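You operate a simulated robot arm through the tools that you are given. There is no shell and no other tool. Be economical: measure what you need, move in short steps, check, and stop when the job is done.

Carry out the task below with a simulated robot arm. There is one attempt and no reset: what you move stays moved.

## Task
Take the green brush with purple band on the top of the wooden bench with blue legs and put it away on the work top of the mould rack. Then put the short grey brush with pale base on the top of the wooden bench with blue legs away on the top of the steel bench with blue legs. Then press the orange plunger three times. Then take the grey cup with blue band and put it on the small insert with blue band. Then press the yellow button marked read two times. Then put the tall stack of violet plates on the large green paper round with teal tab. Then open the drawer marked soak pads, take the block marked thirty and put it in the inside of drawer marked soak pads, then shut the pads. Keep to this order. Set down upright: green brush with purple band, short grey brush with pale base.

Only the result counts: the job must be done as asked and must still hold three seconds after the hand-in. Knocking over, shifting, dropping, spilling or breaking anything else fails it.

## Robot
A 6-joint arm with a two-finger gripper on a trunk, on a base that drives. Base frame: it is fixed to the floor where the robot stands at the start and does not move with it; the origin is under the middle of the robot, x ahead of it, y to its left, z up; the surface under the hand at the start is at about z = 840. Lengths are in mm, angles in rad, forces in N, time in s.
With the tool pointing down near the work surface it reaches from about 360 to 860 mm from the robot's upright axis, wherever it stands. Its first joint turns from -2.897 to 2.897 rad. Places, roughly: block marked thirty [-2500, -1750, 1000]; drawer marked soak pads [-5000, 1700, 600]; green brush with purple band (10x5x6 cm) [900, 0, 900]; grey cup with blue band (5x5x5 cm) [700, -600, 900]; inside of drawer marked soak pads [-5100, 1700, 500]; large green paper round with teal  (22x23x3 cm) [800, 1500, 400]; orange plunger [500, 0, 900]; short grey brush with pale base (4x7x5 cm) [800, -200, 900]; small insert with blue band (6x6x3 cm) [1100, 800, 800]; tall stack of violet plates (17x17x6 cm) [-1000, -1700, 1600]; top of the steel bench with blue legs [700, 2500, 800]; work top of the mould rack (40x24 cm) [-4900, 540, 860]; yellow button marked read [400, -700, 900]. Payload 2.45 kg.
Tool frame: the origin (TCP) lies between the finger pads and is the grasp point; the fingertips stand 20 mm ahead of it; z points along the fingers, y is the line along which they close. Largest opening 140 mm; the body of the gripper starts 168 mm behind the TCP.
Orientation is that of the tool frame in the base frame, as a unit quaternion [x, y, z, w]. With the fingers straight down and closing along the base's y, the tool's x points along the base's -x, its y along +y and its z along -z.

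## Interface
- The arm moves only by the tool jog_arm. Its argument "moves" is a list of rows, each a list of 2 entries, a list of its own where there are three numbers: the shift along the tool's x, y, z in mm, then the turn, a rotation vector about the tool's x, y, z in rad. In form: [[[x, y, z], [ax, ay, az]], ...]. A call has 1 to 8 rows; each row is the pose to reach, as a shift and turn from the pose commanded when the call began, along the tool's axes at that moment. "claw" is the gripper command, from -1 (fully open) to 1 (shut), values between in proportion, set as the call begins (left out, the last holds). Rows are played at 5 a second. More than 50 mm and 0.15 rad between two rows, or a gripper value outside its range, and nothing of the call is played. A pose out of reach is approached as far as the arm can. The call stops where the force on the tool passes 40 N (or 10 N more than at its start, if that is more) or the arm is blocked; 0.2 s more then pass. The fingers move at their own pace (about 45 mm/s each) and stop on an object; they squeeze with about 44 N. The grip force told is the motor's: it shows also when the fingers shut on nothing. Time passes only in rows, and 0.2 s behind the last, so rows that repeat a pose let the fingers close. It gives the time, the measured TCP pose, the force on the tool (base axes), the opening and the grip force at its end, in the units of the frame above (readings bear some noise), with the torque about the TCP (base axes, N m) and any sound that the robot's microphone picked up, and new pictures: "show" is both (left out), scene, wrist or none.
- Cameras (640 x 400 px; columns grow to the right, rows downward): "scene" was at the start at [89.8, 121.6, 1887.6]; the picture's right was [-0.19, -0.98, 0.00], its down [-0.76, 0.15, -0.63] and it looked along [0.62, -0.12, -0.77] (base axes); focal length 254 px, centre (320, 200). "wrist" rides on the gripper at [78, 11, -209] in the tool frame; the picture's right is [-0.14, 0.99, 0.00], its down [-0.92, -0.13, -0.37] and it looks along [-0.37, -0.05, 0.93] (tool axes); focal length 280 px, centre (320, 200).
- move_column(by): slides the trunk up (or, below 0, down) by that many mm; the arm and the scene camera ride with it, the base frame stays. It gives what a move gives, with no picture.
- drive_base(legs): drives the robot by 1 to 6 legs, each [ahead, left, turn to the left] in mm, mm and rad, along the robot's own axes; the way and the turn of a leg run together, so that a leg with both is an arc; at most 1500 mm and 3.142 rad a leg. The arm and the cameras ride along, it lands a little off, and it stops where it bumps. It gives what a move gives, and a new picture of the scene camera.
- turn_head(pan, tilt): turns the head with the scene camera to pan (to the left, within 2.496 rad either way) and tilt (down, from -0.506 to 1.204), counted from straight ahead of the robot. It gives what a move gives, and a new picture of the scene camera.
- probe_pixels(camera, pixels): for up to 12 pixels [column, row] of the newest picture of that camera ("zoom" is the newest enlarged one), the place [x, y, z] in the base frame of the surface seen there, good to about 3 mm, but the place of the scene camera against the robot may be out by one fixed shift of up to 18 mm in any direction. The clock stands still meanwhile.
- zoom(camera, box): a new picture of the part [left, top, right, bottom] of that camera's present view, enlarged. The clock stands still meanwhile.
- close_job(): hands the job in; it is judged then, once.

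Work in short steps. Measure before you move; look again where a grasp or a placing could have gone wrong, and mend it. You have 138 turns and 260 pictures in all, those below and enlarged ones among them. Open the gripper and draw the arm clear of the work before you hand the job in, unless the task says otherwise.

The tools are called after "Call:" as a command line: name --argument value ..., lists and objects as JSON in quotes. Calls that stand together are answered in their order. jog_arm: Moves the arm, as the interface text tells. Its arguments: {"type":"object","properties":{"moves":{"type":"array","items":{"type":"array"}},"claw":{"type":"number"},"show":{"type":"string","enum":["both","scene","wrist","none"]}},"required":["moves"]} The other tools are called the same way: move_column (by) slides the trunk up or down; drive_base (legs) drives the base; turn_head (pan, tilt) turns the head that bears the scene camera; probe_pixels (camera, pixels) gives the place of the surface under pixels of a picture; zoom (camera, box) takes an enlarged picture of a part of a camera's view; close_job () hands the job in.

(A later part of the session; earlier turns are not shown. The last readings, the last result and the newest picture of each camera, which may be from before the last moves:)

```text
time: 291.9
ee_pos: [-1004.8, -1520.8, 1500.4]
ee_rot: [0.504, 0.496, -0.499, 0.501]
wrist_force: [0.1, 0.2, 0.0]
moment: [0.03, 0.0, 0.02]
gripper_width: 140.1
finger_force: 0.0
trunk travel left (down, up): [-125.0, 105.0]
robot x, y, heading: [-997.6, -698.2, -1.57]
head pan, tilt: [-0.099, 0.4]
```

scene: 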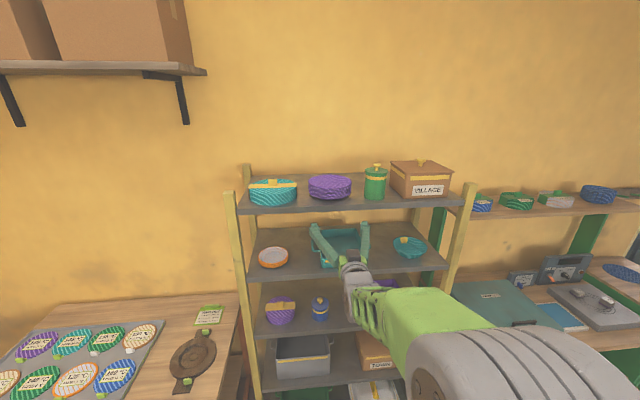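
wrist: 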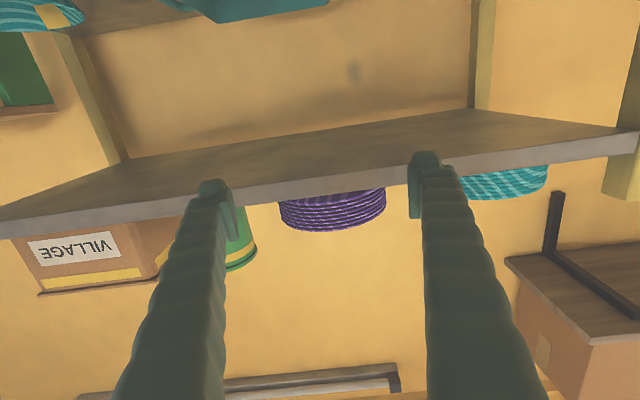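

The tool is level; now roll it by +1.571 about its own axis so the fingers close vertically.

Call:
jog_arm --moves '[[[0, 0, 0], [0, 0, 0.15]], [[0, 0, 0], [0, 0, 0.3]], [[0, 0, 0], [0, 0, 0.45]], [[0, 0, 0], [0, 0, 0.6]], [[0, 0, 0], [0, 0, 0.75]], [[0, 0, 0], [0, 0, 0.9]], [[0, 0, 0], [0, 0, 1.05]], [[0, 0, 0], [0, 0, 1.2]]]' --show "none"

Call:
jog_arm --moves '[[[0, 0, 0], [0, 0, 0.15]], [[0, 0, 0], [0, 0, 0.3]], [[0, 0, 0], [0, 0, 0.371]]]' --show "none"

Call:
move_column --by 80

Call:
jog_arm --moves '[[[0, 0, 0], [0, 0, 0]]]' --show "both"

```text
time: 293.7
ee_pos: [-1003.7, -1520.3, 1500.2]
ee_rot: [0.697, 0.123, -0.128, 0.695]
wrist_force: [0.1, -0.4, 0.4]
moment: [0.02, 0.0, 0.01]
gripper_width: 140.2
finger_force: 0.1
trunk travel left (down, up): [-125.0, 105.0]
robot x, y, heading: [-995.2, -695.2, -1.577]
head pan, tilt: [-0.099, 0.4]
```

```text
time: 294.5
ee_pos: [-1003.7, -1521.1, 1500.3]
ee_rot: [0.707, -0.006, 0.002, 0.707]
wrist_force: [0.1, 0.4, -0.3]
moment: [-0.01, -0.03, -0.04]
gripper_width: 139.7
finger_force: 0.1
trunk travel left (down, up): [-125.0, 105.0]
robot x, y, heading: [-1000.2, -694.9, -1.573]
head pan, tilt: [-0.099, 0.4]
```

```text
time: 295.7
ee_pos: [-1004.4, -1520.2, 1580.7]
ee_rot: [0.708, -0.007, 0.001, 0.706]
wrist_force: [-0.8, -0.2, 1.0]
moment: [0.02, 0.0, -0.03]
gripper_width: 140.2
finger_force: 0.1
trunk travel left (down, up): [-205.0, 25.0]
robot x, y, heading: [-998.1, -693.1, -1.571]
head pan, tilt: [-0.099, 0.4]
```

```text
time: 296.1
ee_pos: [-1003.8, -1519.7, 1579.8]
ee_rot: [0.708, -0.007, 0.001, 0.707]
wrist_force: [0.3, 0.0, 0.4]
moment: [0.0, 0.04, 0.01]
gripper_width: 140.0
finger_force: 0.0
trunk travel left (down, up): [-205.0, 25.0]
robot x, y, heading: [-998.4, -693.3, -1.571]
head pan, tilt: [-0.099, 0.4]
```

scene: 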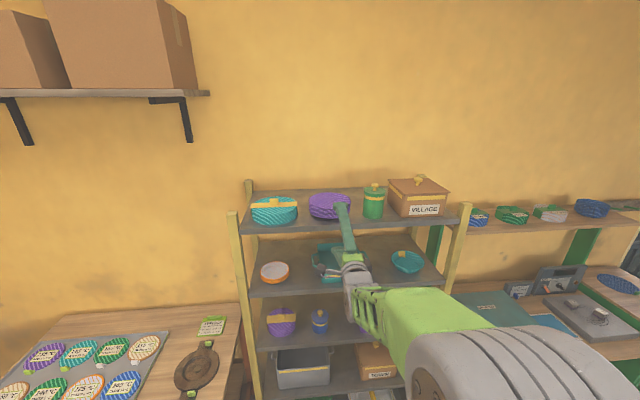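
wrist: 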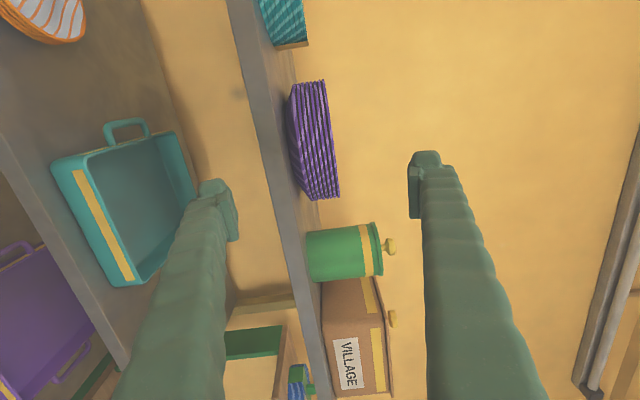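

In the wrist view (right = up) the stack is at (315,140), seen edge-on. I zoom to see the gap under its rim.

Call:
zoom --camera "wrist" --box '[270, 70, 370, 220]'

Call:
probe_pixels --camera "wrist" --pixels '[[297, 140], [303, 165], [315, 140], [328, 140], [336, 140], [309, 195], [335, 195], [292, 95], [322, 85], [270, 140], [280, 140], [290, 140]]'

```text
2.67 times, centred on (320, 145) of wrist
```

zoom: 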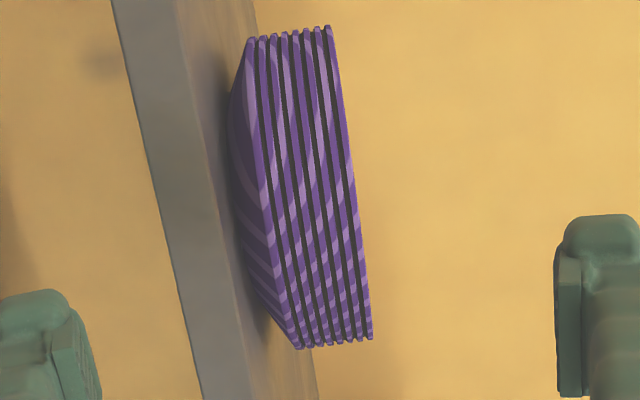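

```text
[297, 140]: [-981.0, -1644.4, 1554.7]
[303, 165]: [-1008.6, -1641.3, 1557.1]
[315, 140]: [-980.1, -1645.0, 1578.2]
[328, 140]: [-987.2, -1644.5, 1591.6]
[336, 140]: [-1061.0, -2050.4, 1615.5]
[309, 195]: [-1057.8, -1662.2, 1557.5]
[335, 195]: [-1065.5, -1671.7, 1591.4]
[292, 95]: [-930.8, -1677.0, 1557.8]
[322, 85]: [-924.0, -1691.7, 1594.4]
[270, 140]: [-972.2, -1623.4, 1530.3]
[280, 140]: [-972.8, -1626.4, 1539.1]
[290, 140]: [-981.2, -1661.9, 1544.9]
```

The rim's underside is only ~14 mm above the shelf, too little for a finger, but the shelf edge is just 18 mm before the rim. Plan: pull the stack forward ~45 mm from behind with two open fingers so that the rim overhangs the edge, then pinch it. First I back away and return the tool to pointing down.

Call:
jog_arm --moves '[[[0, 15, -21], [0.0864, 0.0864, -0.0864]], [[0, 30, -42], [0.1727, 0.1727, -0.1727]], [[0, 45, -63], [0.259, 0.259, -0.259]], [[0, 60, -85], [0.3454, 0.3454, -0.3454]], [[0, 75, -106], [0.4318, 0.4318, -0.4318]], [[0, 90, -127], [0.518, 0.518, -0.518]], [[0, 105, -148], [0.6045, 0.6045, -0.6045]], [[0, 120, -170], [0.6909, 0.6909, -0.6909]]]' --show "none"

Call:
jog_arm --moves '[[[0, 0, 0], [0.0864, 0.0864, -0.0864]], [[0, 0, 0], [0.1727, 0.1727, -0.1727]], [[0, 0, 0], [0.259, 0.259, -0.259]], [[0, 0, 0], [0.3454, 0.3454, -0.3454]], [[0, 0, 0], [0.4318, 0.4318, -0.4318]], [[0, 0, 0], [0.518, 0.518, -0.518]], [[0, 0, 0], [0.518, 0.518, -0.518]]]' --claw -0.3 --show "scene"

```text
time: 297.9
ee_pos: [-1069.1, -1312.8, 1627.6]
ee_rot: [0.793, 0.474, 0.006, 0.382]
wrist_force: [0.4, 0.5, 0.0]
moment: [-0.05, 0.02, -0.01]
gripper_width: 140.0
finger_force: 0.0
out of reach, approached as far as the arm can: row 4, 5, 6, 7, 8
trunk travel left (down, up): [-205.0, 25.0]
robot x, y, heading: [-1003.3, -694.5, -1.568]
head pan, tilt: [-0.099, 0.4]
```

```text
time: 299.5
ee_pos: [-1077.1, -1323.7, 1644.9]
ee_rot: [0.714, 0.686, 0.03, 0.136]
wrist_force: [-0.1, -0.6, -0.1]
moment: [0.07, -0.06, 0.07]
gripper_width: 90.9
finger_force: 0.0
out of reach, approached as far as the arm can: row 1, 2, 3, 4, 5, 6, 7
trunk travel left (down, up): [-205.0, 25.0]
robot x, y, heading: [-997.9, -695.2, -1.572]
head pan, tilt: [-0.099, 0.4]
```

scene: 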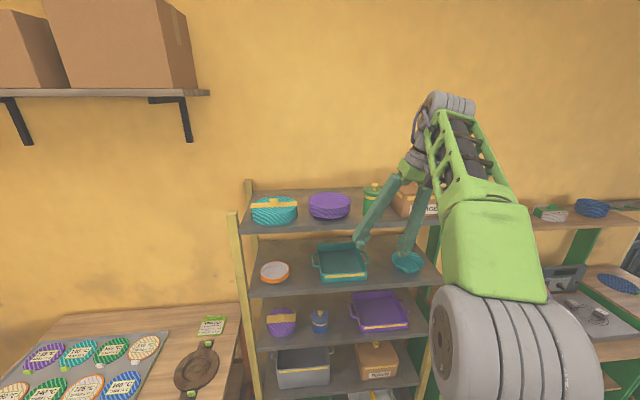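

A vertical tool at that height is out of reach. New plan: pinch the front rim lightly with the tool tilted ~0.45 rad down, drag the stack over the edge, then regrip deeper. First I come down to a reachable pose to learn where the command stands.

Call:
jog_arm --moves '[[[0, 0, 45], [0, 0, 0]], [[0, 0, 90], [0, 0, 0]], [[0, 0, 135], [0, 0, 0]], [[0, 0, 180], [0, 0, 0]], [[0, 0, 180], [0, 0, 0]]]' --show "none"

```text
time: 300.7
ee_pos: [-1035.5, -1348.4, 1472.6]
ee_rot: [0.712, 0.686, 0.032, 0.144]
wrist_force: [0.1, 0.2, 0.7]
moment: [-0.03, -0.01, 0.01]
gripper_width: 91.0
finger_force: 0.1
trunk travel left (down, up): [-205.0, 25.0]
robot x, y, heading: [-997.6, -694.8, -1.565]
head pan, tilt: [-0.099, 0.4]
```

The command follows the measured pose. A pinch from the front has no room yet, so I'll drag the stack forward by pressing shut fingertips inside its dish. First drive 150 mm closer.

Call:
drive_base --legs '[[150, 0, 0]]'

Call:
jog_arm --moves '[[[-9, 12, -22.5], [-0.0234, -0.0547, 0.127]], [[-17.5, 24, -45], [-0.0467, -0.1095, 0.2538]], [[-26, 36, -67.5], [-0.07, -0.164, 0.381]], [[-35, 48, -90], [-0.0935, -0.219, 0.5076]], [[-44, 60, -112.5], [-0.117, -0.2736, 0.6345]], [[-52.5, 72, -135], [-0.14, -0.328, 0.7615]], [[-61, 84, -157.5], [-0.1635, -0.383, 0.888]], [[-70, 95.8, -180], [-0.187, -0.438, 1.015]]]' --claw 1 --show "none"

Call:
jog_arm --moves '[[[0, 0, 0], [-0.0234, -0.0547, 0.127]], [[0, 0, 0], [-0.0467, -0.1095, 0.2538]], [[0, 0, 0], [-0.07, -0.164, 0.381]], [[0, 0, 0], [-0.07, -0.164, 0.381]]]' --show "both"

```text
time: 302.0
ee_pos: [-1036.8, -1499.5, 1470.5]
ee_rot: [0.713, 0.686, 0.032, 0.144]
wrist_force: [0.4, 0.0, 0.2]
moment: [0.08, -0.04, 0.05]
gripper_width: 91.1
finger_force: 0.2
trunk travel left (down, up): [-205.0, 25.0]
robot x, y, heading: [-995.2, -840.9, -1.568]
head pan, tilt: [-0.099, 0.4]
```

scene: 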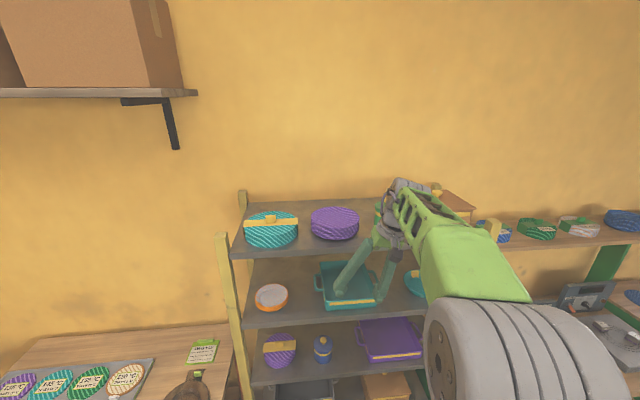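

```text
time: 303.8
ee_pos: [-1111.0, -1474.8, 1465.6]
ee_rot: [0.875, 0.274, 0.018, 0.399]
wrist_force: [0.8, -0.5, 1.0]
moment: [0.0, 0.01, -0.01]
gripper_width: 0.0
finger_force: 29.9
out of reach, approached as far as the arm can: row 1, 2, 3, 4, 5, 6, 7, 8
trunk travel left (down, up): [-205.0, 25.0]
robot x, y, heading: [-999.2, -845.1, -1.572]
head pan, tilt: [-0.099, 0.4]
```

```text
time: 304.8
ee_pos: [-1116.1, -1469.1, 1438.5]
ee_rot: [0.89, 0.073, 0.031, 0.448]
wrist_force: [0.2, 1.0, -0.4]
moment: [-0.01, -0.03, -0.01]
gripper_width: 0.1
finger_force: 29.1
out of reach, approached as far as the arm can: row 1, 2, 3, 4
trunk travel left (down, up): [-205.0, 25.0]
robot x, y, heading: [-997.4, -847.8, -1.576]
head pan, tilt: [-0.099, 0.4]
```

scene: 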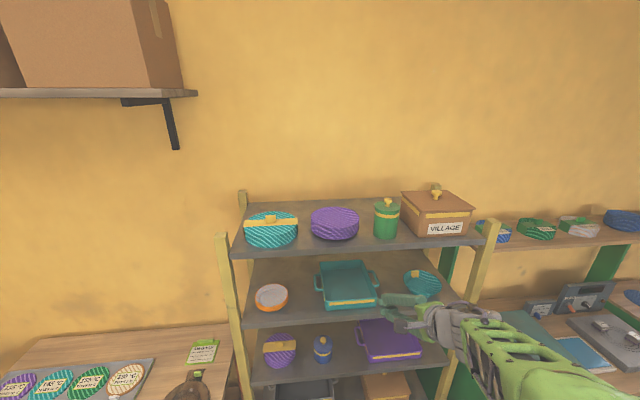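
wrist: 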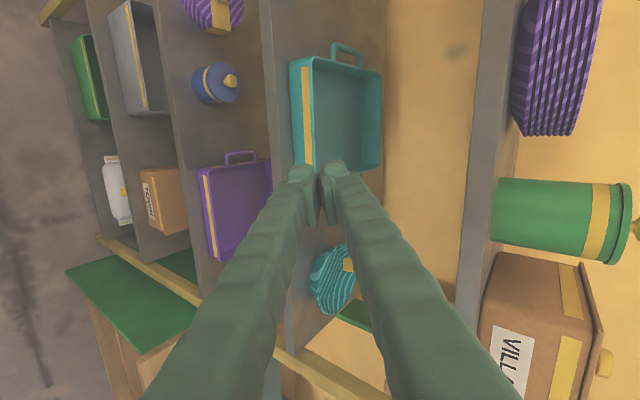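

The tool is near the tilt I want (≈0.64 rad) but the base is too near for this height. I back 130 mm and bring the tool in front of the stack with tilt 0.5.

Call:
drive_base --legs '[[-130, 0, 0]]'

Call:
jog_arm --moves '[[[16, 43, 1], [-0.06, -0.06, 0.04]], [[33, 86, 2], [-0.136, -0.128, 0.093]], [[50, 129, 3.4], [-0.136, -0.128, 0.093]], [[67, 172, 5], [-0.136, -0.128, 0.093]], [[84, 215, 6], [-0.136, -0.128, 0.093]], [[100, 257.5, 7], [-0.136, -0.128, 0.093]], [[100, 257.5, 7], [-0.136, -0.128, 0.093]]]' --show "both"

```text
time: 306.1
ee_pos: [-1114.5, -1336.4, 1439.7]
ee_rot: [0.89, 0.073, 0.031, 0.449]
wrist_force: [0.4, 0.8, 0.7]
moment: [-0.01, -0.02, 0.01]
gripper_width: 0.0
finger_force: 29.3
trunk travel left (down, up): [-205.0, 25.0]
robot x, y, heading: [-1000.7, -713.6, -1.575]
head pan, tilt: [-0.099, 0.4]
```

scene: 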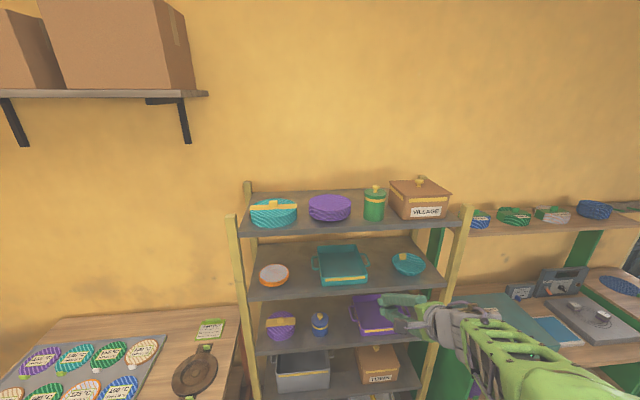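

```text
time: 307.7
ee_pos: [-988.9, -1479.0, 1640.0]
ee_rot: [0.86, 0.0, -0.001, 0.51]
wrist_force: [0.1, 1.5, -0.3]
moment: [-0.02, 0.0, -0.01]
gripper_width: 0.0
finger_force: 29.7
out of reach, approached as far as the arm can: row 1, 3, 4
trunk travel left (down, up): [-205.0, 25.0]
robot x, y, heading: [-998.5, -710.1, -1.58]
head pan, tilt: [-0.099, 0.4]
```

scene: 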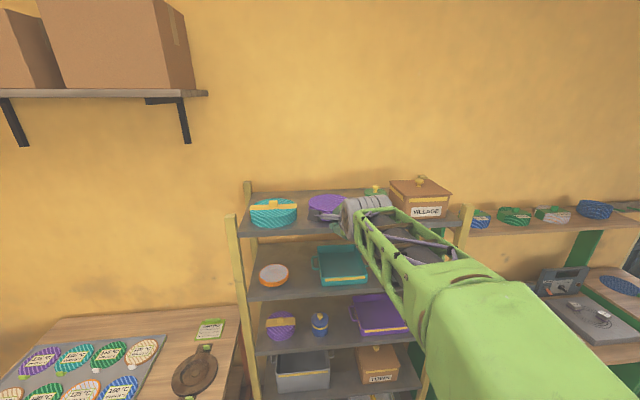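
wrist: 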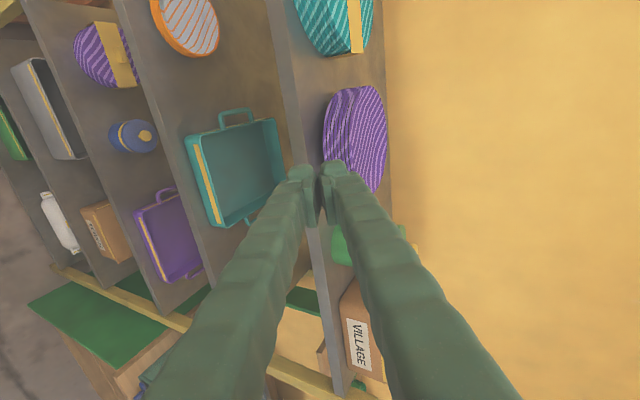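

Tilt 0.5 reached at (-989,-1479,1640). I measure the dish from here.

Call:
zoom --camera "wrist" --box '[290, 70, 430, 210]'

Call:
probe_pixels --camera "wrist" --pixels '[[355, 140], [345, 140], [338, 140], [365, 140], [375, 140], [385, 135], [355, 90], [362, 175], [330, 140], [326, 130], [390, 135], [325, 145]]'

```text
2.86 times, centred on (360, 140) of wrist
```

zoom: 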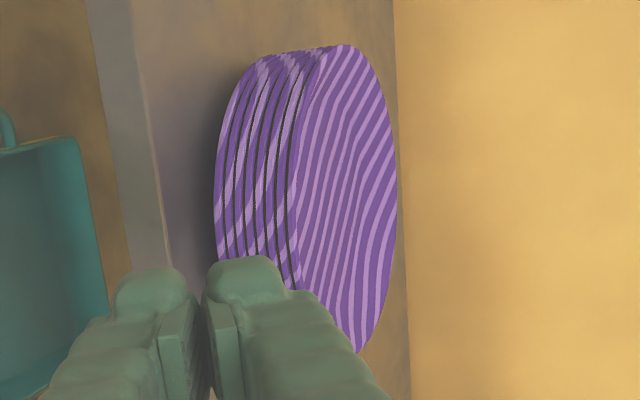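

```text
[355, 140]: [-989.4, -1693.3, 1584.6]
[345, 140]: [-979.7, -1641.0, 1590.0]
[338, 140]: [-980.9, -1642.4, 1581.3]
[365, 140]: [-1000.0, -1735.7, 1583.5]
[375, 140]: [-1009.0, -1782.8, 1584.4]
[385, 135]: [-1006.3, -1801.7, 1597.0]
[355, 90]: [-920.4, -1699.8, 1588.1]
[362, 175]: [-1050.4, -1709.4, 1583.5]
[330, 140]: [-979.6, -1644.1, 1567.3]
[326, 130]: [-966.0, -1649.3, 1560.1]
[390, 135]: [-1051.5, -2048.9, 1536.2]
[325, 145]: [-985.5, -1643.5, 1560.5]
```

Dish floor z≈1584, rim top 1597, centre ≈(-990,-1723). I move the shut fingertips over the dish to just above contact.

Call:
jog_arm --moves '[[[0, 22, 42], [0, 0, 0]], [[0, 44, 84], [0, 0, 0]], [[0, 66, 126], [0, 0, 0]], [[0, 92.4, 169.5], [0, 0, 0]], [[0, 79, 177], [0, 0, 0]], [[0, 66.1, 183.9], [0, 0, 0]], [[0, 66.1, 183.9], [0, 0, 0]]]' --show "wrist"

```text
refused: row 4 steps farther than a row can; nothing moved
```

Smaller steps.

Call:
jog_arm --moves '[[[0, 21, 39], [0, 0, 0]], [[0, 42, 78], [0, 0, 0]], [[0, 63, 117], [0, 0, 0]], [[0, 82, 154], [0, 0, 0]], [[0, 92.4, 169.5], [0, 0, 0]], [[0, 79, 177], [0, 0, 0]], [[0, 66.1, 183.9], [0, 0, 0]], [[0, 66.1, 183.9], [0, 0, 0]]]' --show "wrist"

```text
time: 309.5
ee_pos: [-989.0, -1672.4, 1611.2]
ee_rot: [0.859, 0.0, -0.001, 0.512]
wrist_force: [0.0, 0.3, 6.3]
moment: [0.1, 0.03, 0.03]
gripper_width: 0.0
finger_force: 29.1
trunk travel left (down, up): [-205.0, 25.0]
robot x, y, heading: [-1000.3, -714.4, -1.571]
head pan, tilt: [-0.099, 0.4]
```

wrist: 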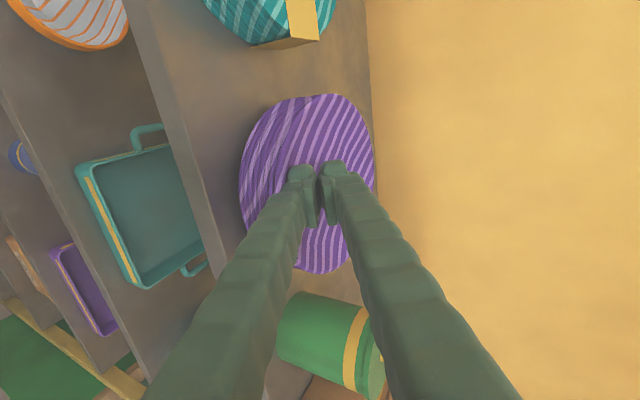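

Contact is felt (6 N). I press ~3 mm and drag 45 mm towards me.

Call:
jog_arm --moves '[[[0, -1.8, 1], [0, 0, 0]], [[0, -6.5, -5.6], [0, 0, 0]], [[0, -11.3, -14.4], [0, 0, 0]], [[0, -17, -24.9], [0, 0, 0]], [[0, -24.2, -38.1], [0, 0, 0]], [[0, -24.2, -38.1], [0, 0, 0]]]' --show "wrist"

Call:
probe_pixels --camera "wrist" --pixels '[[300, 130], [270, 150], [260, 160], [250, 170], [340, 110], [370, 160], [330, 260], [300, 110]]'

```text
time: 310.9
ee_pos: [-990.1, -1626.0, 1605.4]
ee_rot: [0.861, 0.001, 0.0, 0.509]
wrist_force: [0.0, -0.4, -0.1]
moment: [-0.03, 0.03, 0.0]
gripper_width: 0.0
finger_force: 29.2
trunk travel left (down, up): [-205.0, 25.0]
robot x, y, heading: [-999.7, -712.2, -1.574]
head pan, tilt: [-0.099, 0.4]
```

wrist: 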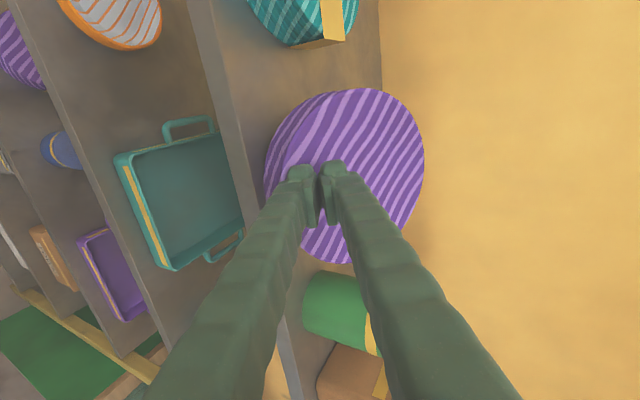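

```text
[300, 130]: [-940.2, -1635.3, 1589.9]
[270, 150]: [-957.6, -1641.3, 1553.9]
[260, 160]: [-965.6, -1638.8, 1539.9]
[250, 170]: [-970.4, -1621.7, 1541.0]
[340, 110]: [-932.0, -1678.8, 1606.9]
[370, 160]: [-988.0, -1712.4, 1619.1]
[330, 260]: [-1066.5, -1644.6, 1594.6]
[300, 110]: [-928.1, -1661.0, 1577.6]
```

The stack looks different now; I zoom in to see whether it slid as one or got tilted.

Call:
zoom --camera "wrist" --box '[220, 60, 460, 290]'

Call:
zoom --camera "scene" --box '[230, 150, 410, 260]'

```text
1.74 times, centred on (340, 175) of wrist
```

zoom: 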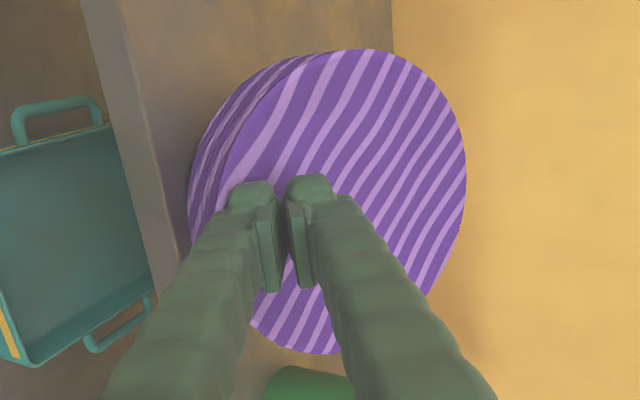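

```text
3.56 times, centred on (320, 205) of scene
```

zoom: 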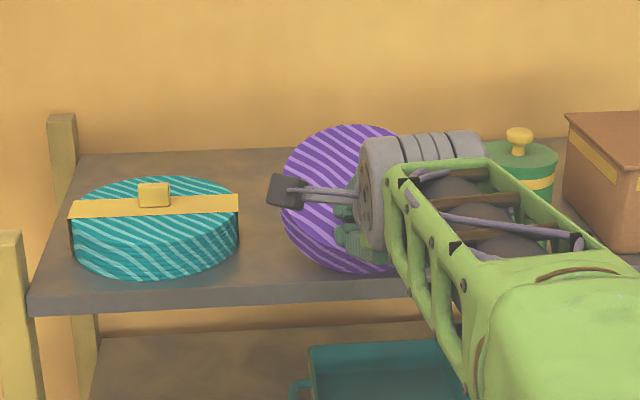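

The light stack has tipped forward under the fingertip. I raise slowly so it settles flat, then look.

Call:
jog_arm --moves '[[[0, 3, -1.6], [0, 0, 0]], [[0, 6, -3.2], [0, 0, 0]], [[0, 9, -5], [0, 0, 0]], [[0, 12, -6.5], [0, 0, 0]], [[0, 15, -8], [0, 0, 0]], [[0, 18, -10], [0, 0, 0]], [[0, 24, -13], [0, 0, 0]], [[0, 32, -18], [0, 0, 0]]]' --show "wrist"

Call:
zoom --camera "wrist" --box '[220, 60, 460, 290]'

```text
time: 312.7
ee_pos: [-988.8, -1627.7, 1643.3]
ee_rot: [0.86, 0.001, 0.0, 0.51]
wrist_force: [-0.7, 0.8, 0.7]
moment: [-0.01, 0.01, 0.01]
gripper_width: 0.1
finger_force: 28.9
trunk travel left (down, up): [-205.0, 25.0]
robot x, y, heading: [-997.2, -715.4, -1.571]
head pan, tilt: [-0.099, 0.4]
```

wrist: 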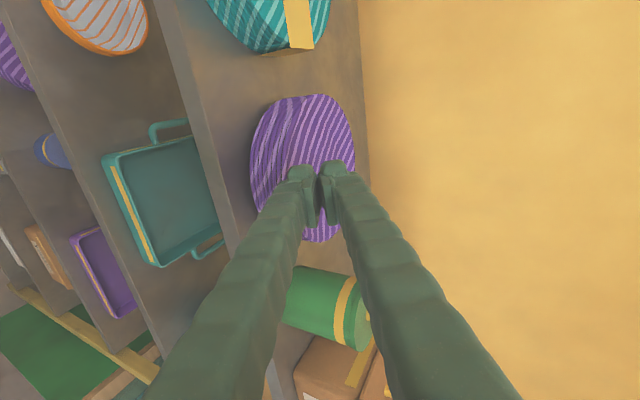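

```text
1.74 times, centred on (340, 175) of wrist
```

zoom: 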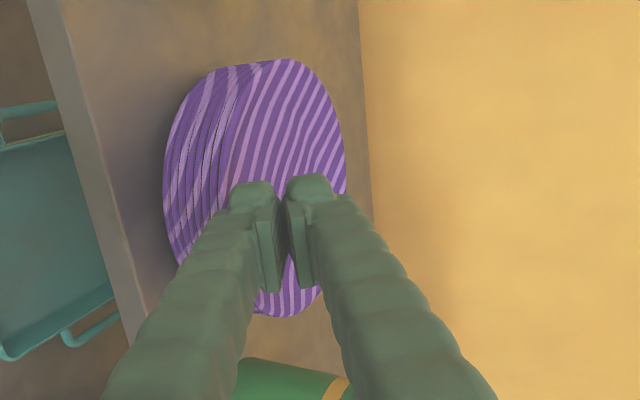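

It settled flat, as one body. Measure its new place.

Call:
probe_pixels --camera "wrist" --pixels '[[253, 160], [260, 160], [275, 160], [285, 140], [290, 130], [352, 150], [315, 97], [250, 170], [240, 165], [320, 240], [300, 140]]'

```text
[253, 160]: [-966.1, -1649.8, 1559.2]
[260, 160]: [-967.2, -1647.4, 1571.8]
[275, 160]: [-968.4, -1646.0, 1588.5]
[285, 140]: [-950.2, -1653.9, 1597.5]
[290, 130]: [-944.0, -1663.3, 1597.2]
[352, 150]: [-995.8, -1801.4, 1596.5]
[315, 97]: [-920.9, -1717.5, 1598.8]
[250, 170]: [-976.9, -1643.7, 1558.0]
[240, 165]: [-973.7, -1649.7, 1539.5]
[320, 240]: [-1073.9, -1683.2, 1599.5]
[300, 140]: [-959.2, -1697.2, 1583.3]
```

The stack did not slide; it tips. So I'll wedge the lower finger (tool tilt 0.5, flush with the underside's slope) under the rim edge and pinch. First I back out and open to ~60 mm.

Call:
jog_arm --moves '[[[0, -6, -23], [0, 0, 0]], [[0, -12, -46], [0, 0, 0]], [[0, -17.8, -67.4], [0, 0, 0]], [[0, -17.8, -67.4], [0, 0, 0]], [[0, -39.8, -67.4], [0, 0, 0]], [[0, -39.8, -40], [0, 0, 0]], [[0, -39.8, -2], [0, 0, 0]]]' --claw 0.14 --show "wrist"

Call:
zoom --camera "wrist" --box '[220, 60, 400, 240]'

```text
time: 314.3
ee_pos: [-990.3, -1607.2, 1607.3]
ee_rot: [0.86, 0.0, 0.0, 0.51]
wrist_force: [0.1, -0.1, 0.4]
moment: [-0.01, 0.01, 0.0]
gripper_width: 60.4
finger_force: 0.0
trunk travel left (down, up): [-205.0, 25.0]
robot x, y, heading: [-997.9, -713.6, -1.575]
head pan, tilt: [-0.099, 0.4]
```

wrist: 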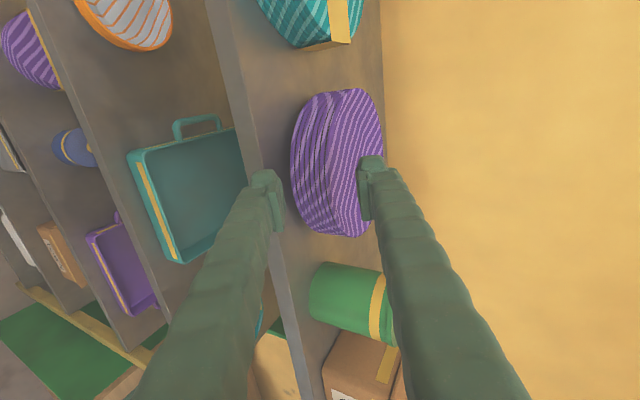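

```text
2.22 times, centred on (310, 150) of wrist
```

zoom: 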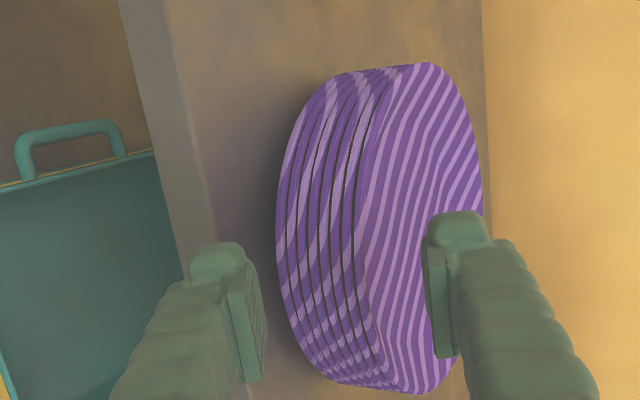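

The fingers straddle the rim. I advance 28 mm along the tool and then sink gently to feel the shelf.

Call:
jog_arm --moves '[[[0, 0, 15], [0, 0, 0]], [[0, 0, 28], [0, 0, 0]], [[0, 0, 28], [0, 0, 0]]]' --show "none"

Call:
jog_arm --moves '[[[0, -1.8, 1], [0, 0, 0]], [[0, -3.5, 2], [0, 0, 0]], [[0, -4.4, 2.4], [0, 0, 0]], [[0, -4.4, 2.4], [0, 0, 0]]]' --show "wrist"

```text
time: 315.1
ee_pos: [-989.2, -1630.3, 1596.0]
ee_rot: [0.86, 0.0, -0.001, 0.51]
wrist_force: [0.3, -0.7, 0.0]
moment: [0.01, -0.01, -0.02]
gripper_width: 60.1
finger_force: 0.1
trunk travel left (down, up): [-205.0, 25.0]
robot x, y, heading: [-998.3, -709.8, -1.57]
head pan, tilt: [-0.099, 0.4]
```

```text
time: 316.1
ee_pos: [-989.6, -1630.9, 1590.7]
ee_rot: [0.86, 0.0, 0.0, 0.51]
wrist_force: [0.3, -0.5, 0.2]
moment: [-0.02, -0.02, 0.0]
gripper_width: 60.2
finger_force: 0.0
trunk travel left (down, up): [-205.0, 25.0]
robot x, y, heading: [-1000.3, -711.6, -1.572]
head pan, tilt: [-0.099, 0.4]
```

wrist: 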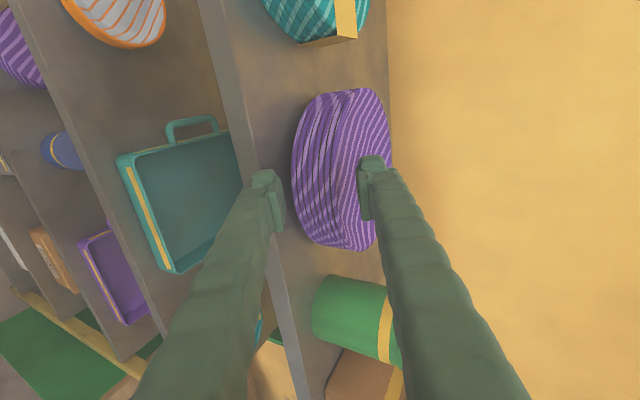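

No contact yet. Go 5 mm further in, then lower in 1.5 mm steps.

Call:
jog_arm --moves '[[[0, 2.4, 4.4], [0, 0, 0]], [[0, 1.1, 5.1], [0, 0, 0]], [[0, -0.2, 5.8], [0, 0, 0]], [[0, -0.9, 6.2], [0, 0, 0]], [[0, -0.9, 6.2], [0, 0, 0]]]' --show "none"

```text
time: 317.3
ee_pos: [-988.8, -1634.7, 1589.2]
ee_rot: [0.86, 0.0, -0.001, 0.511]
wrist_force: [-0.1, 1.7, 6.2]
moment: [0.11, -0.04, 0.05]
gripper_width: 57.5
finger_force: 0.1
trunk travel left (down, up): [-205.0, 25.0]
robot x, y, heading: [-1000.7, -713.9, -1.575]
head pan, tilt: [-0.099, 0.4]
```

Shelf felt at TCP z≈1589. I rise 1 mm and slide inward in 2 mm steps until the fingertip meets the rim's underside.

Call:
jog_arm --moves '[[[0, 0.9, -0.5], [0, 0, 0]], [[0, 2.8, 3.0], [0, 0, 0]], [[0, 3.75, 4.8], [0, 0, 0]], [[0, 4.7, 6.5], [0, 0, 0]], [[0, 4.7, 6.5], [0, 0, 0]]]' --show "wrist"

Call:
zoom --camera "wrist" --box '[240, 80, 400, 260]'

```text
time: 318.5
ee_pos: [-989.8, -1640.0, 1588.9]
ee_rot: [0.86, 0.001, 0.0, 0.511]
wrist_force: [-0.5, 9.5, 6.6]
moment: [0.54, -0.08, 0.08]
gripper_width: 59.9
finger_force: 0.1
trunk travel left (down, up): [-205.0, 25.0]
robot x, y, heading: [-997.1, -716.8, -1.574]
head pan, tilt: [-0.099, 0.4]
```

wrist: 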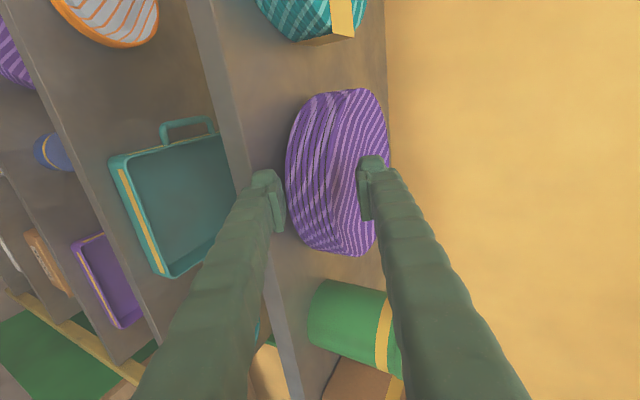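

```text
2.22 times, centred on (320, 170) of wrist
```

zoom: 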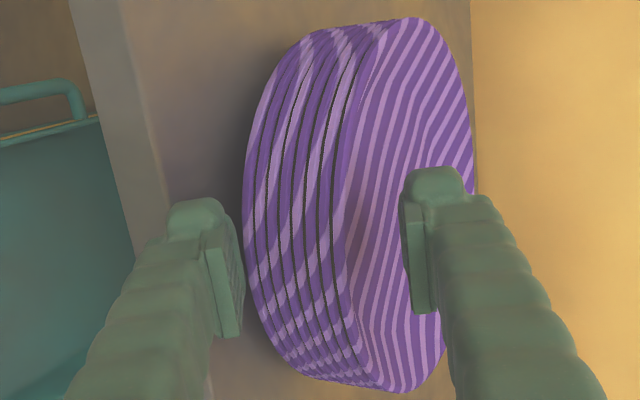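

Firm contact (9.5 N) at the rim. I try the pinch now and look at the outcome.

Call:
jog_arm --moves '[[[0, 0, 0], [0, 0, 0]], [[0, 0, 0], [0, 0, 0]], [[0, 0, 0], [0, 0, 0]], [[0, 0, 0], [0, 0, 0]]]' --claw 1 --show "wrist"

Call:
zoom --camera "wrist" --box '[240, 80, 400, 260]'

```text
time: 319.5
ee_pos: [-989.4, -1642.8, 1588.9]
ee_rot: [0.86, 0.0, -0.001, 0.511]
wrist_force: [-0.6, 0.0, 1.9]
moment: [0.01, 0.0, 0.01]
gripper_width: 6.2
finger_force: 22.6
trunk travel left (down, up): [-205.0, 25.0]
robot x, y, heading: [-998.9, -713.7, -1.571]
head pan, tilt: [-0.099, 0.4]
```

wrist: 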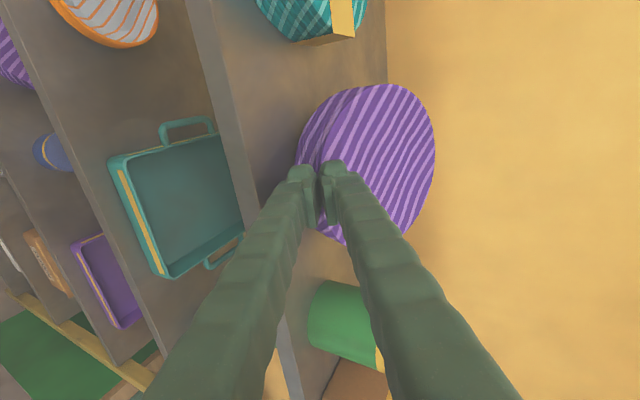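

```text
2.22 times, centred on (320, 170) of wrist
```

zoom: 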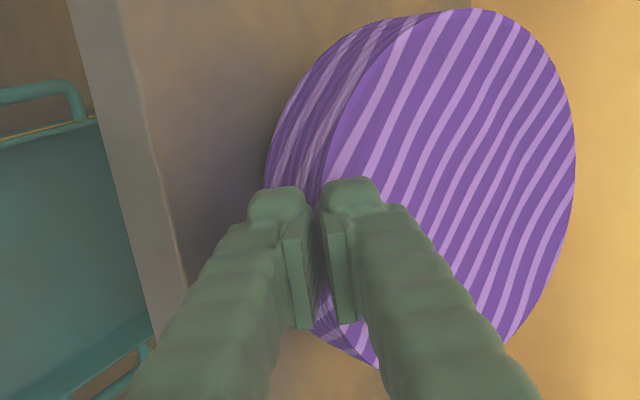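

The finger slipped off in front of the rim and the stack tipped forward. I open again slowly, raising the upper finger so it settles.

Call:
jog_arm --moves '[[[0, 0, 0], [0, 0, 0]], [[0, 3, 0], [0, 0, 0]], [[0, 6, -2], [0, 0, 0]], [[0, 10, -5], [0, 0, 0]], [[0, 14, -10], [0, 0, 0]], [[0, 18, -20], [0, 0, 0]], [[0, 20, -40], [0, 0, 0]], [[0, 22, -70], [0, 0, 0]]]' --claw 0.14 --show "both"

```text
time: 321.3
ee_pos: [-989.1, -1590.9, 1642.0]
ee_rot: [0.86, 0.001, -0.001, 0.51]
wrist_force: [-0.3, -0.1, 0.1]
moment: [0.01, 0.01, 0.02]
gripper_width: 60.1
finger_force: 0.1
trunk travel left (down, up): [-205.0, 25.0]
robot x, y, heading: [-1000.0, -715.9, -1.569]
head pan, tilt: [-0.099, 0.4]
```

scene: 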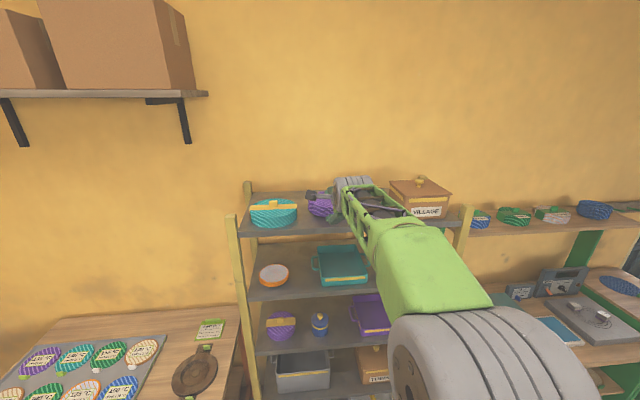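
wrist: 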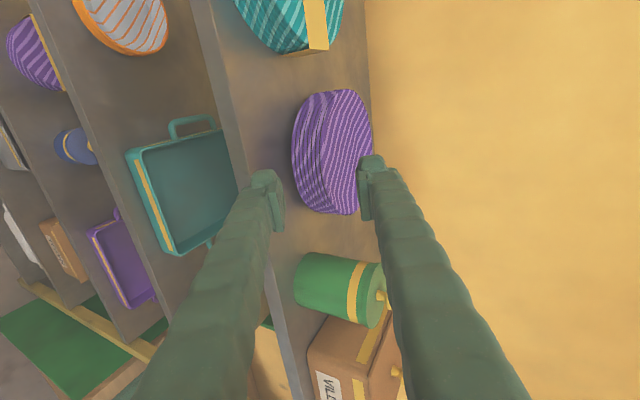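

The stack sits flat again. I measure where it is now.

Call:
probe_pixels --camera "wrist" --pixels '[[297, 160], [310, 160], [325, 155], [335, 92], [371, 140], [340, 213], [325, 210], [300, 130], [285, 150], [345, 150], [318, 140]]'

Call:
zoom --camera "wrist" --box '[240, 70, 400, 230]'

```text
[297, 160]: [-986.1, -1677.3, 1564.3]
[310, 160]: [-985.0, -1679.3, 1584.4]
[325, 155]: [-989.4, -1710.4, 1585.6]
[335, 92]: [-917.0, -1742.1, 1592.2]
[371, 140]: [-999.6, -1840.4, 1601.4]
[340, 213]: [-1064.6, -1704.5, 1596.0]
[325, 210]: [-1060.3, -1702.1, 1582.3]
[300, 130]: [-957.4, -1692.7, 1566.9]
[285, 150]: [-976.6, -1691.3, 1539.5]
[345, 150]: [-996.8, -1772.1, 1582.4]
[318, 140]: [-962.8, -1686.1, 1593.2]
```

```text
2.50 times, centred on (320, 150) of wrist
```

zoom: 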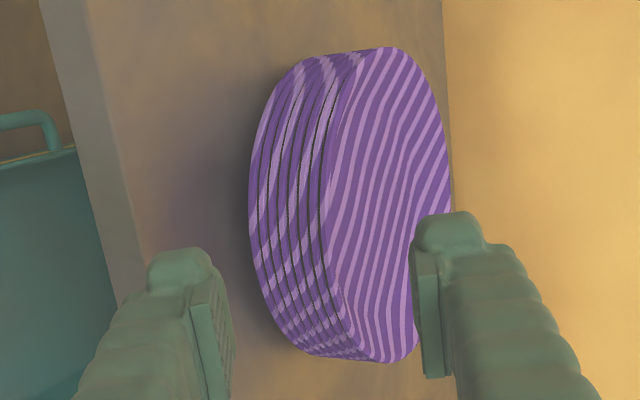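

The stack now stands 36 mm further back (centre ≈(-990,-1759)). New grip: level tool, fingers closing sideways on a chord just before the diameter (opening ~138), relying on pad friction. I roll the tool back to sideways closing in front of the shelf.

Call:
jog_arm --moves '[[[0, -10.3, -1.65], [-0.0356, -0.0356, -0.1396]], [[0, -20.6, -3.3], [-0.0713, -0.0713, -0.2793]], [[0, -30.9, -5], [-0.1069, -0.1069, -0.4189]], [[0, -41.2, -6.6], [-0.1425, -0.1425, -0.5585]], [[0, -51.5, -8.25], [-0.1782, -0.1782, -0.6982]], [[0, -61.8, -9.9], [-0.2138, -0.2138, -0.8378]], [[0, -72.1, -11.5], [-0.2495, -0.2495, -0.9775]], [[0, -82.4, -13.2], [-0.2851, -0.2851, -1.1171]]]' --claw -1 --show "none"

Call:
jog_arm --moves '[[[0, 0, 0], [-0.0356, -0.0356, -0.1396]], [[0, 0, 0], [-0.0713, -0.0713, -0.2793]], [[0, 0, 0], [-0.1069, -0.1069, -0.4189]], [[0, 0, 0], [-0.1069, -0.1069, -0.4189]]]' --show "both"

Call:
zoom --camera "scene" --box '[230, 150, 410, 260]'

```text
time: 323.1
ee_pos: [-966.8, -1543.3, 1596.5]
ee_rot: [0.652, 0.383, -0.392, 0.523]
wrist_force: [-0.4, -1.0, 0.2]
moment: [-0.01, -0.02, 0.0]
gripper_width: 139.8
finger_force: 0.1
out of reach, approached as far as the arm can: row 6, 7, 8
trunk travel left (down, up): [-205.0, 25.0]
robot x, y, heading: [-997.8, -714.0, -1.579]
head pan, tilt: [-0.099, 0.4]
```

```text
time: 324.1
ee_pos: [-944.3, -1538.7, 1589.0]
ee_rot: [0.509, 0.495, -0.507, 0.489]
wrist_force: [-0.7, 0.0, 0.2]
moment: [0.04, 0.0, 0.02]
gripper_width: 139.7
finger_force: 0.1
out of reach, approached as far as the arm can: row 1, 2, 3, 4
trunk travel left (down, up): [-205.0, 25.0]
robot x, y, heading: [-998.6, -716.7, -1.574]
head pan, tilt: [-0.099, 0.4]
```

scene: 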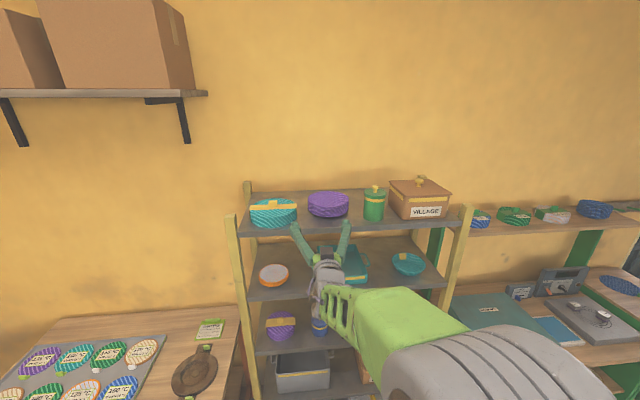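
wrist: 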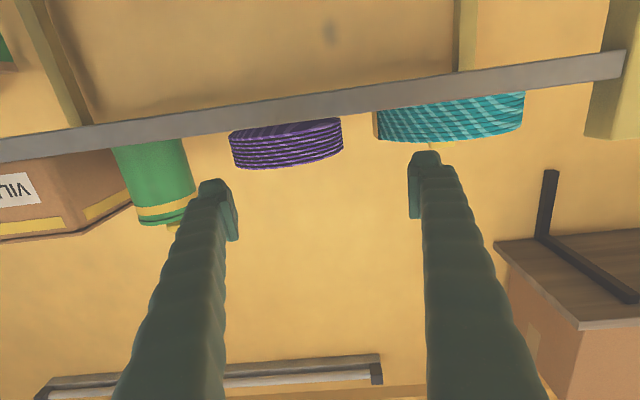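

```text
3.56 times, centred on (320, 205) of scene
```

zoom: 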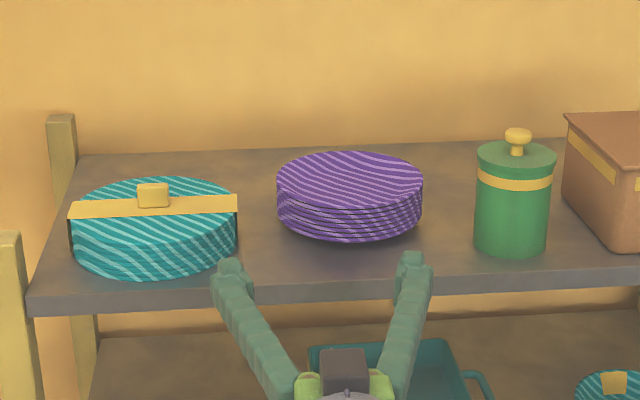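

The tool is level with fingers sideways. The stack's centre is about (-1000,-1759); I advance with 140 mm opening until the tips are just before the chord.

Call:
jog_arm --moves '[[[6, -25, 20], [-0.03, 0, 0]], [[12, -51, 45], [-0.03, 0, 0]], [[12, -51, 80], [-0.03, 0, 0]], [[12, -51, 115], [-0.03, 0, 0]], [[12, -51, 138], [-0.03, 0, 0]], [[12, -51, 150], [-0.03, 0, 0]], [[12, -51, 150], [-0.03, 0, 0]]]' --claw -1 --show "both"

Call:
zoom --camera "scene" --box '[260, 160, 400, 250]'

Call:
probe_pixels --camera "zoom" --pixels '[[190, 140], [400, 140], [300, 100], [300, 180]]'

```text
time: 325.7
ee_pos: [-949.6, -1665.7, 1582.4]
ee_rot: [0.513, 0.495, -0.506, 0.486]
wrist_force: [-0.8, 0.2, 0.4]
moment: [0.0, 0.02, -0.01]
gripper_width: 140.1
finger_force: 0.0
out of reach, approached as far as the arm can: row 1, 2, 3, 4, 5, 6, 7
trunk travel left (down, up): [-205.0, 25.0]
robot x, y, heading: [-994.7, -714.8, -1.568]
head pan, tilt: [-0.099, 0.4]
```

scene: 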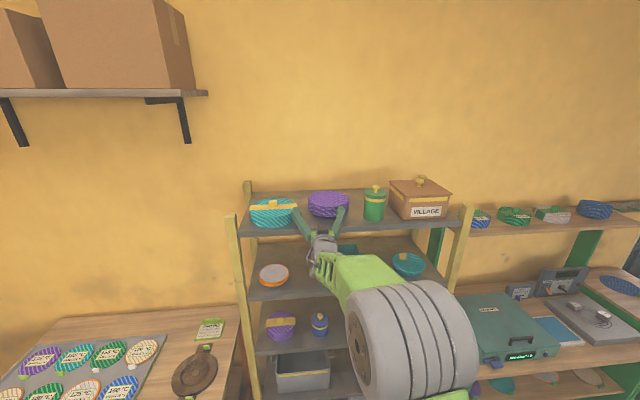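
wrist: 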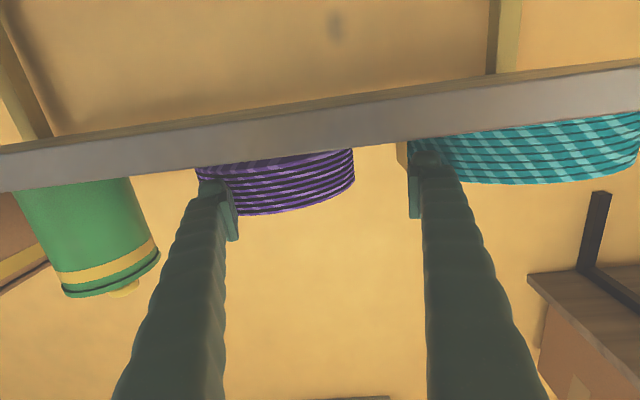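

```text
4.44 times, centred on (330, 205) of scene
```

zoom: 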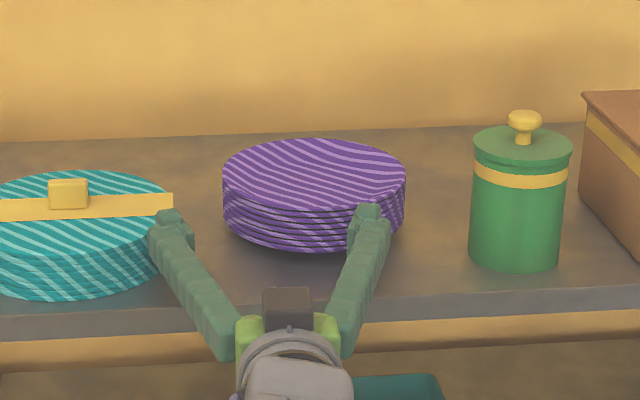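

```text
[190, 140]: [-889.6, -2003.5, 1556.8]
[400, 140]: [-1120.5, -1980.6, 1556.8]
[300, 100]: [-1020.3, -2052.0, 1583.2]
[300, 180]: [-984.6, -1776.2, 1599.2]
```

The arm sits at a joint limit at x=-950, so I use the base instead: back 40, right 50, and ahead again 60 mm, with the trunk 5 mm lower.

Call:
drive_base --legs '[[-45, 0, 0], [0, -50, 0], [55, 0, 0]]'

Call:
move_column --by -5

Call:
zoom --camera "scene" --box '[240, 160, 380, 250]'

Call:
jog_arm --moves '[[[0, 0, 0], [0, 0, 0]]]' --show "wrist"

```text
time: 327.9
ee_pos: [-999.1, -1677.0, 1580.9]
ee_rot: [0.513, 0.496, -0.505, 0.485]
wrist_force: [-0.6, -0.8, -0.4]
moment: [-0.04, -0.01, 0.01]
gripper_width: 140.1
finger_force: 0.1
trunk travel left (down, up): [-205.0, 25.0]
robot x, y, heading: [-1042.8, -722.0, -1.573]
head pan, tilt: [-0.099, 0.4]
```

scene: 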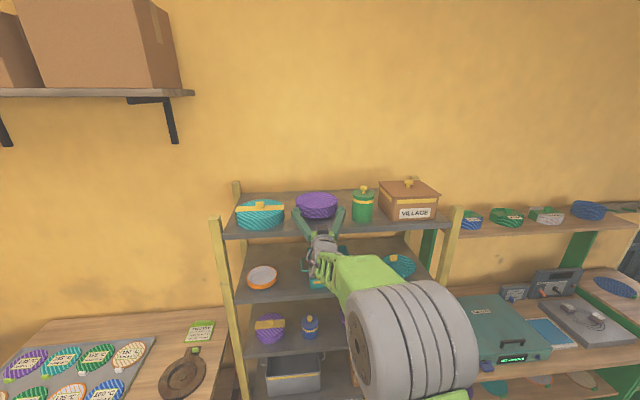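

```text
time: 328.4
ee_pos: [-998.4, -1675.4, 1576.2]
ee_rot: [0.513, 0.496, -0.505, 0.486]
wrist_force: [0.2, 0.5, 0.1]
moment: [0.03, -0.02, 0.02]
gripper_width: 140.0
finger_force: 0.0
trunk travel left (down, up): [-200.0, 30.0]
robot x, y, heading: [-1049.2, -722.3, -1.58]
head pan, tilt: [-0.099, 0.4]
```

```text
4.44 times, centred on (310, 205) of scene
```

zoom: 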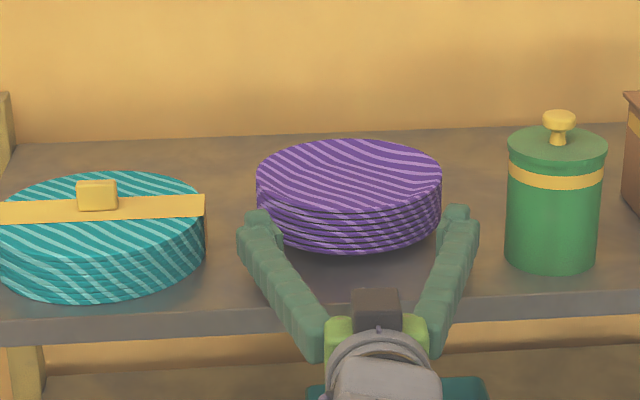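

```text
time: 328.8
ee_pos: [-1000.0, -1674.4, 1577.6]
ee_rot: [0.513, 0.496, -0.505, 0.486]
wrist_force: [0.7, -0.4, 0.0]
moment: [-0.01, -0.02, -0.01]
gripper_width: 139.9
finger_force: 0.0
trunk travel left (down, up): [-200.0, 30.0]
robot x, y, heading: [-1048.7, -718.9, -1.576]
head pan, tilt: [-0.099, 0.4]
```

wrist: 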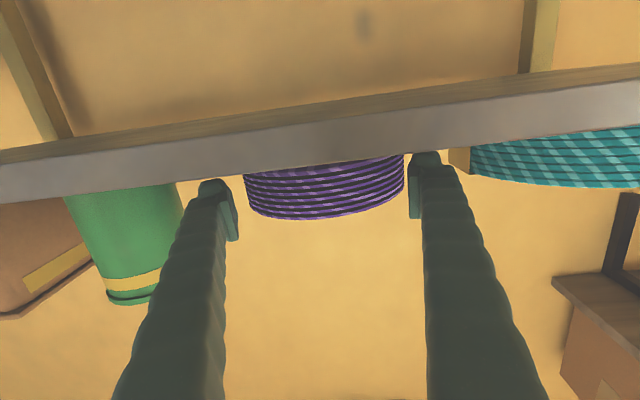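

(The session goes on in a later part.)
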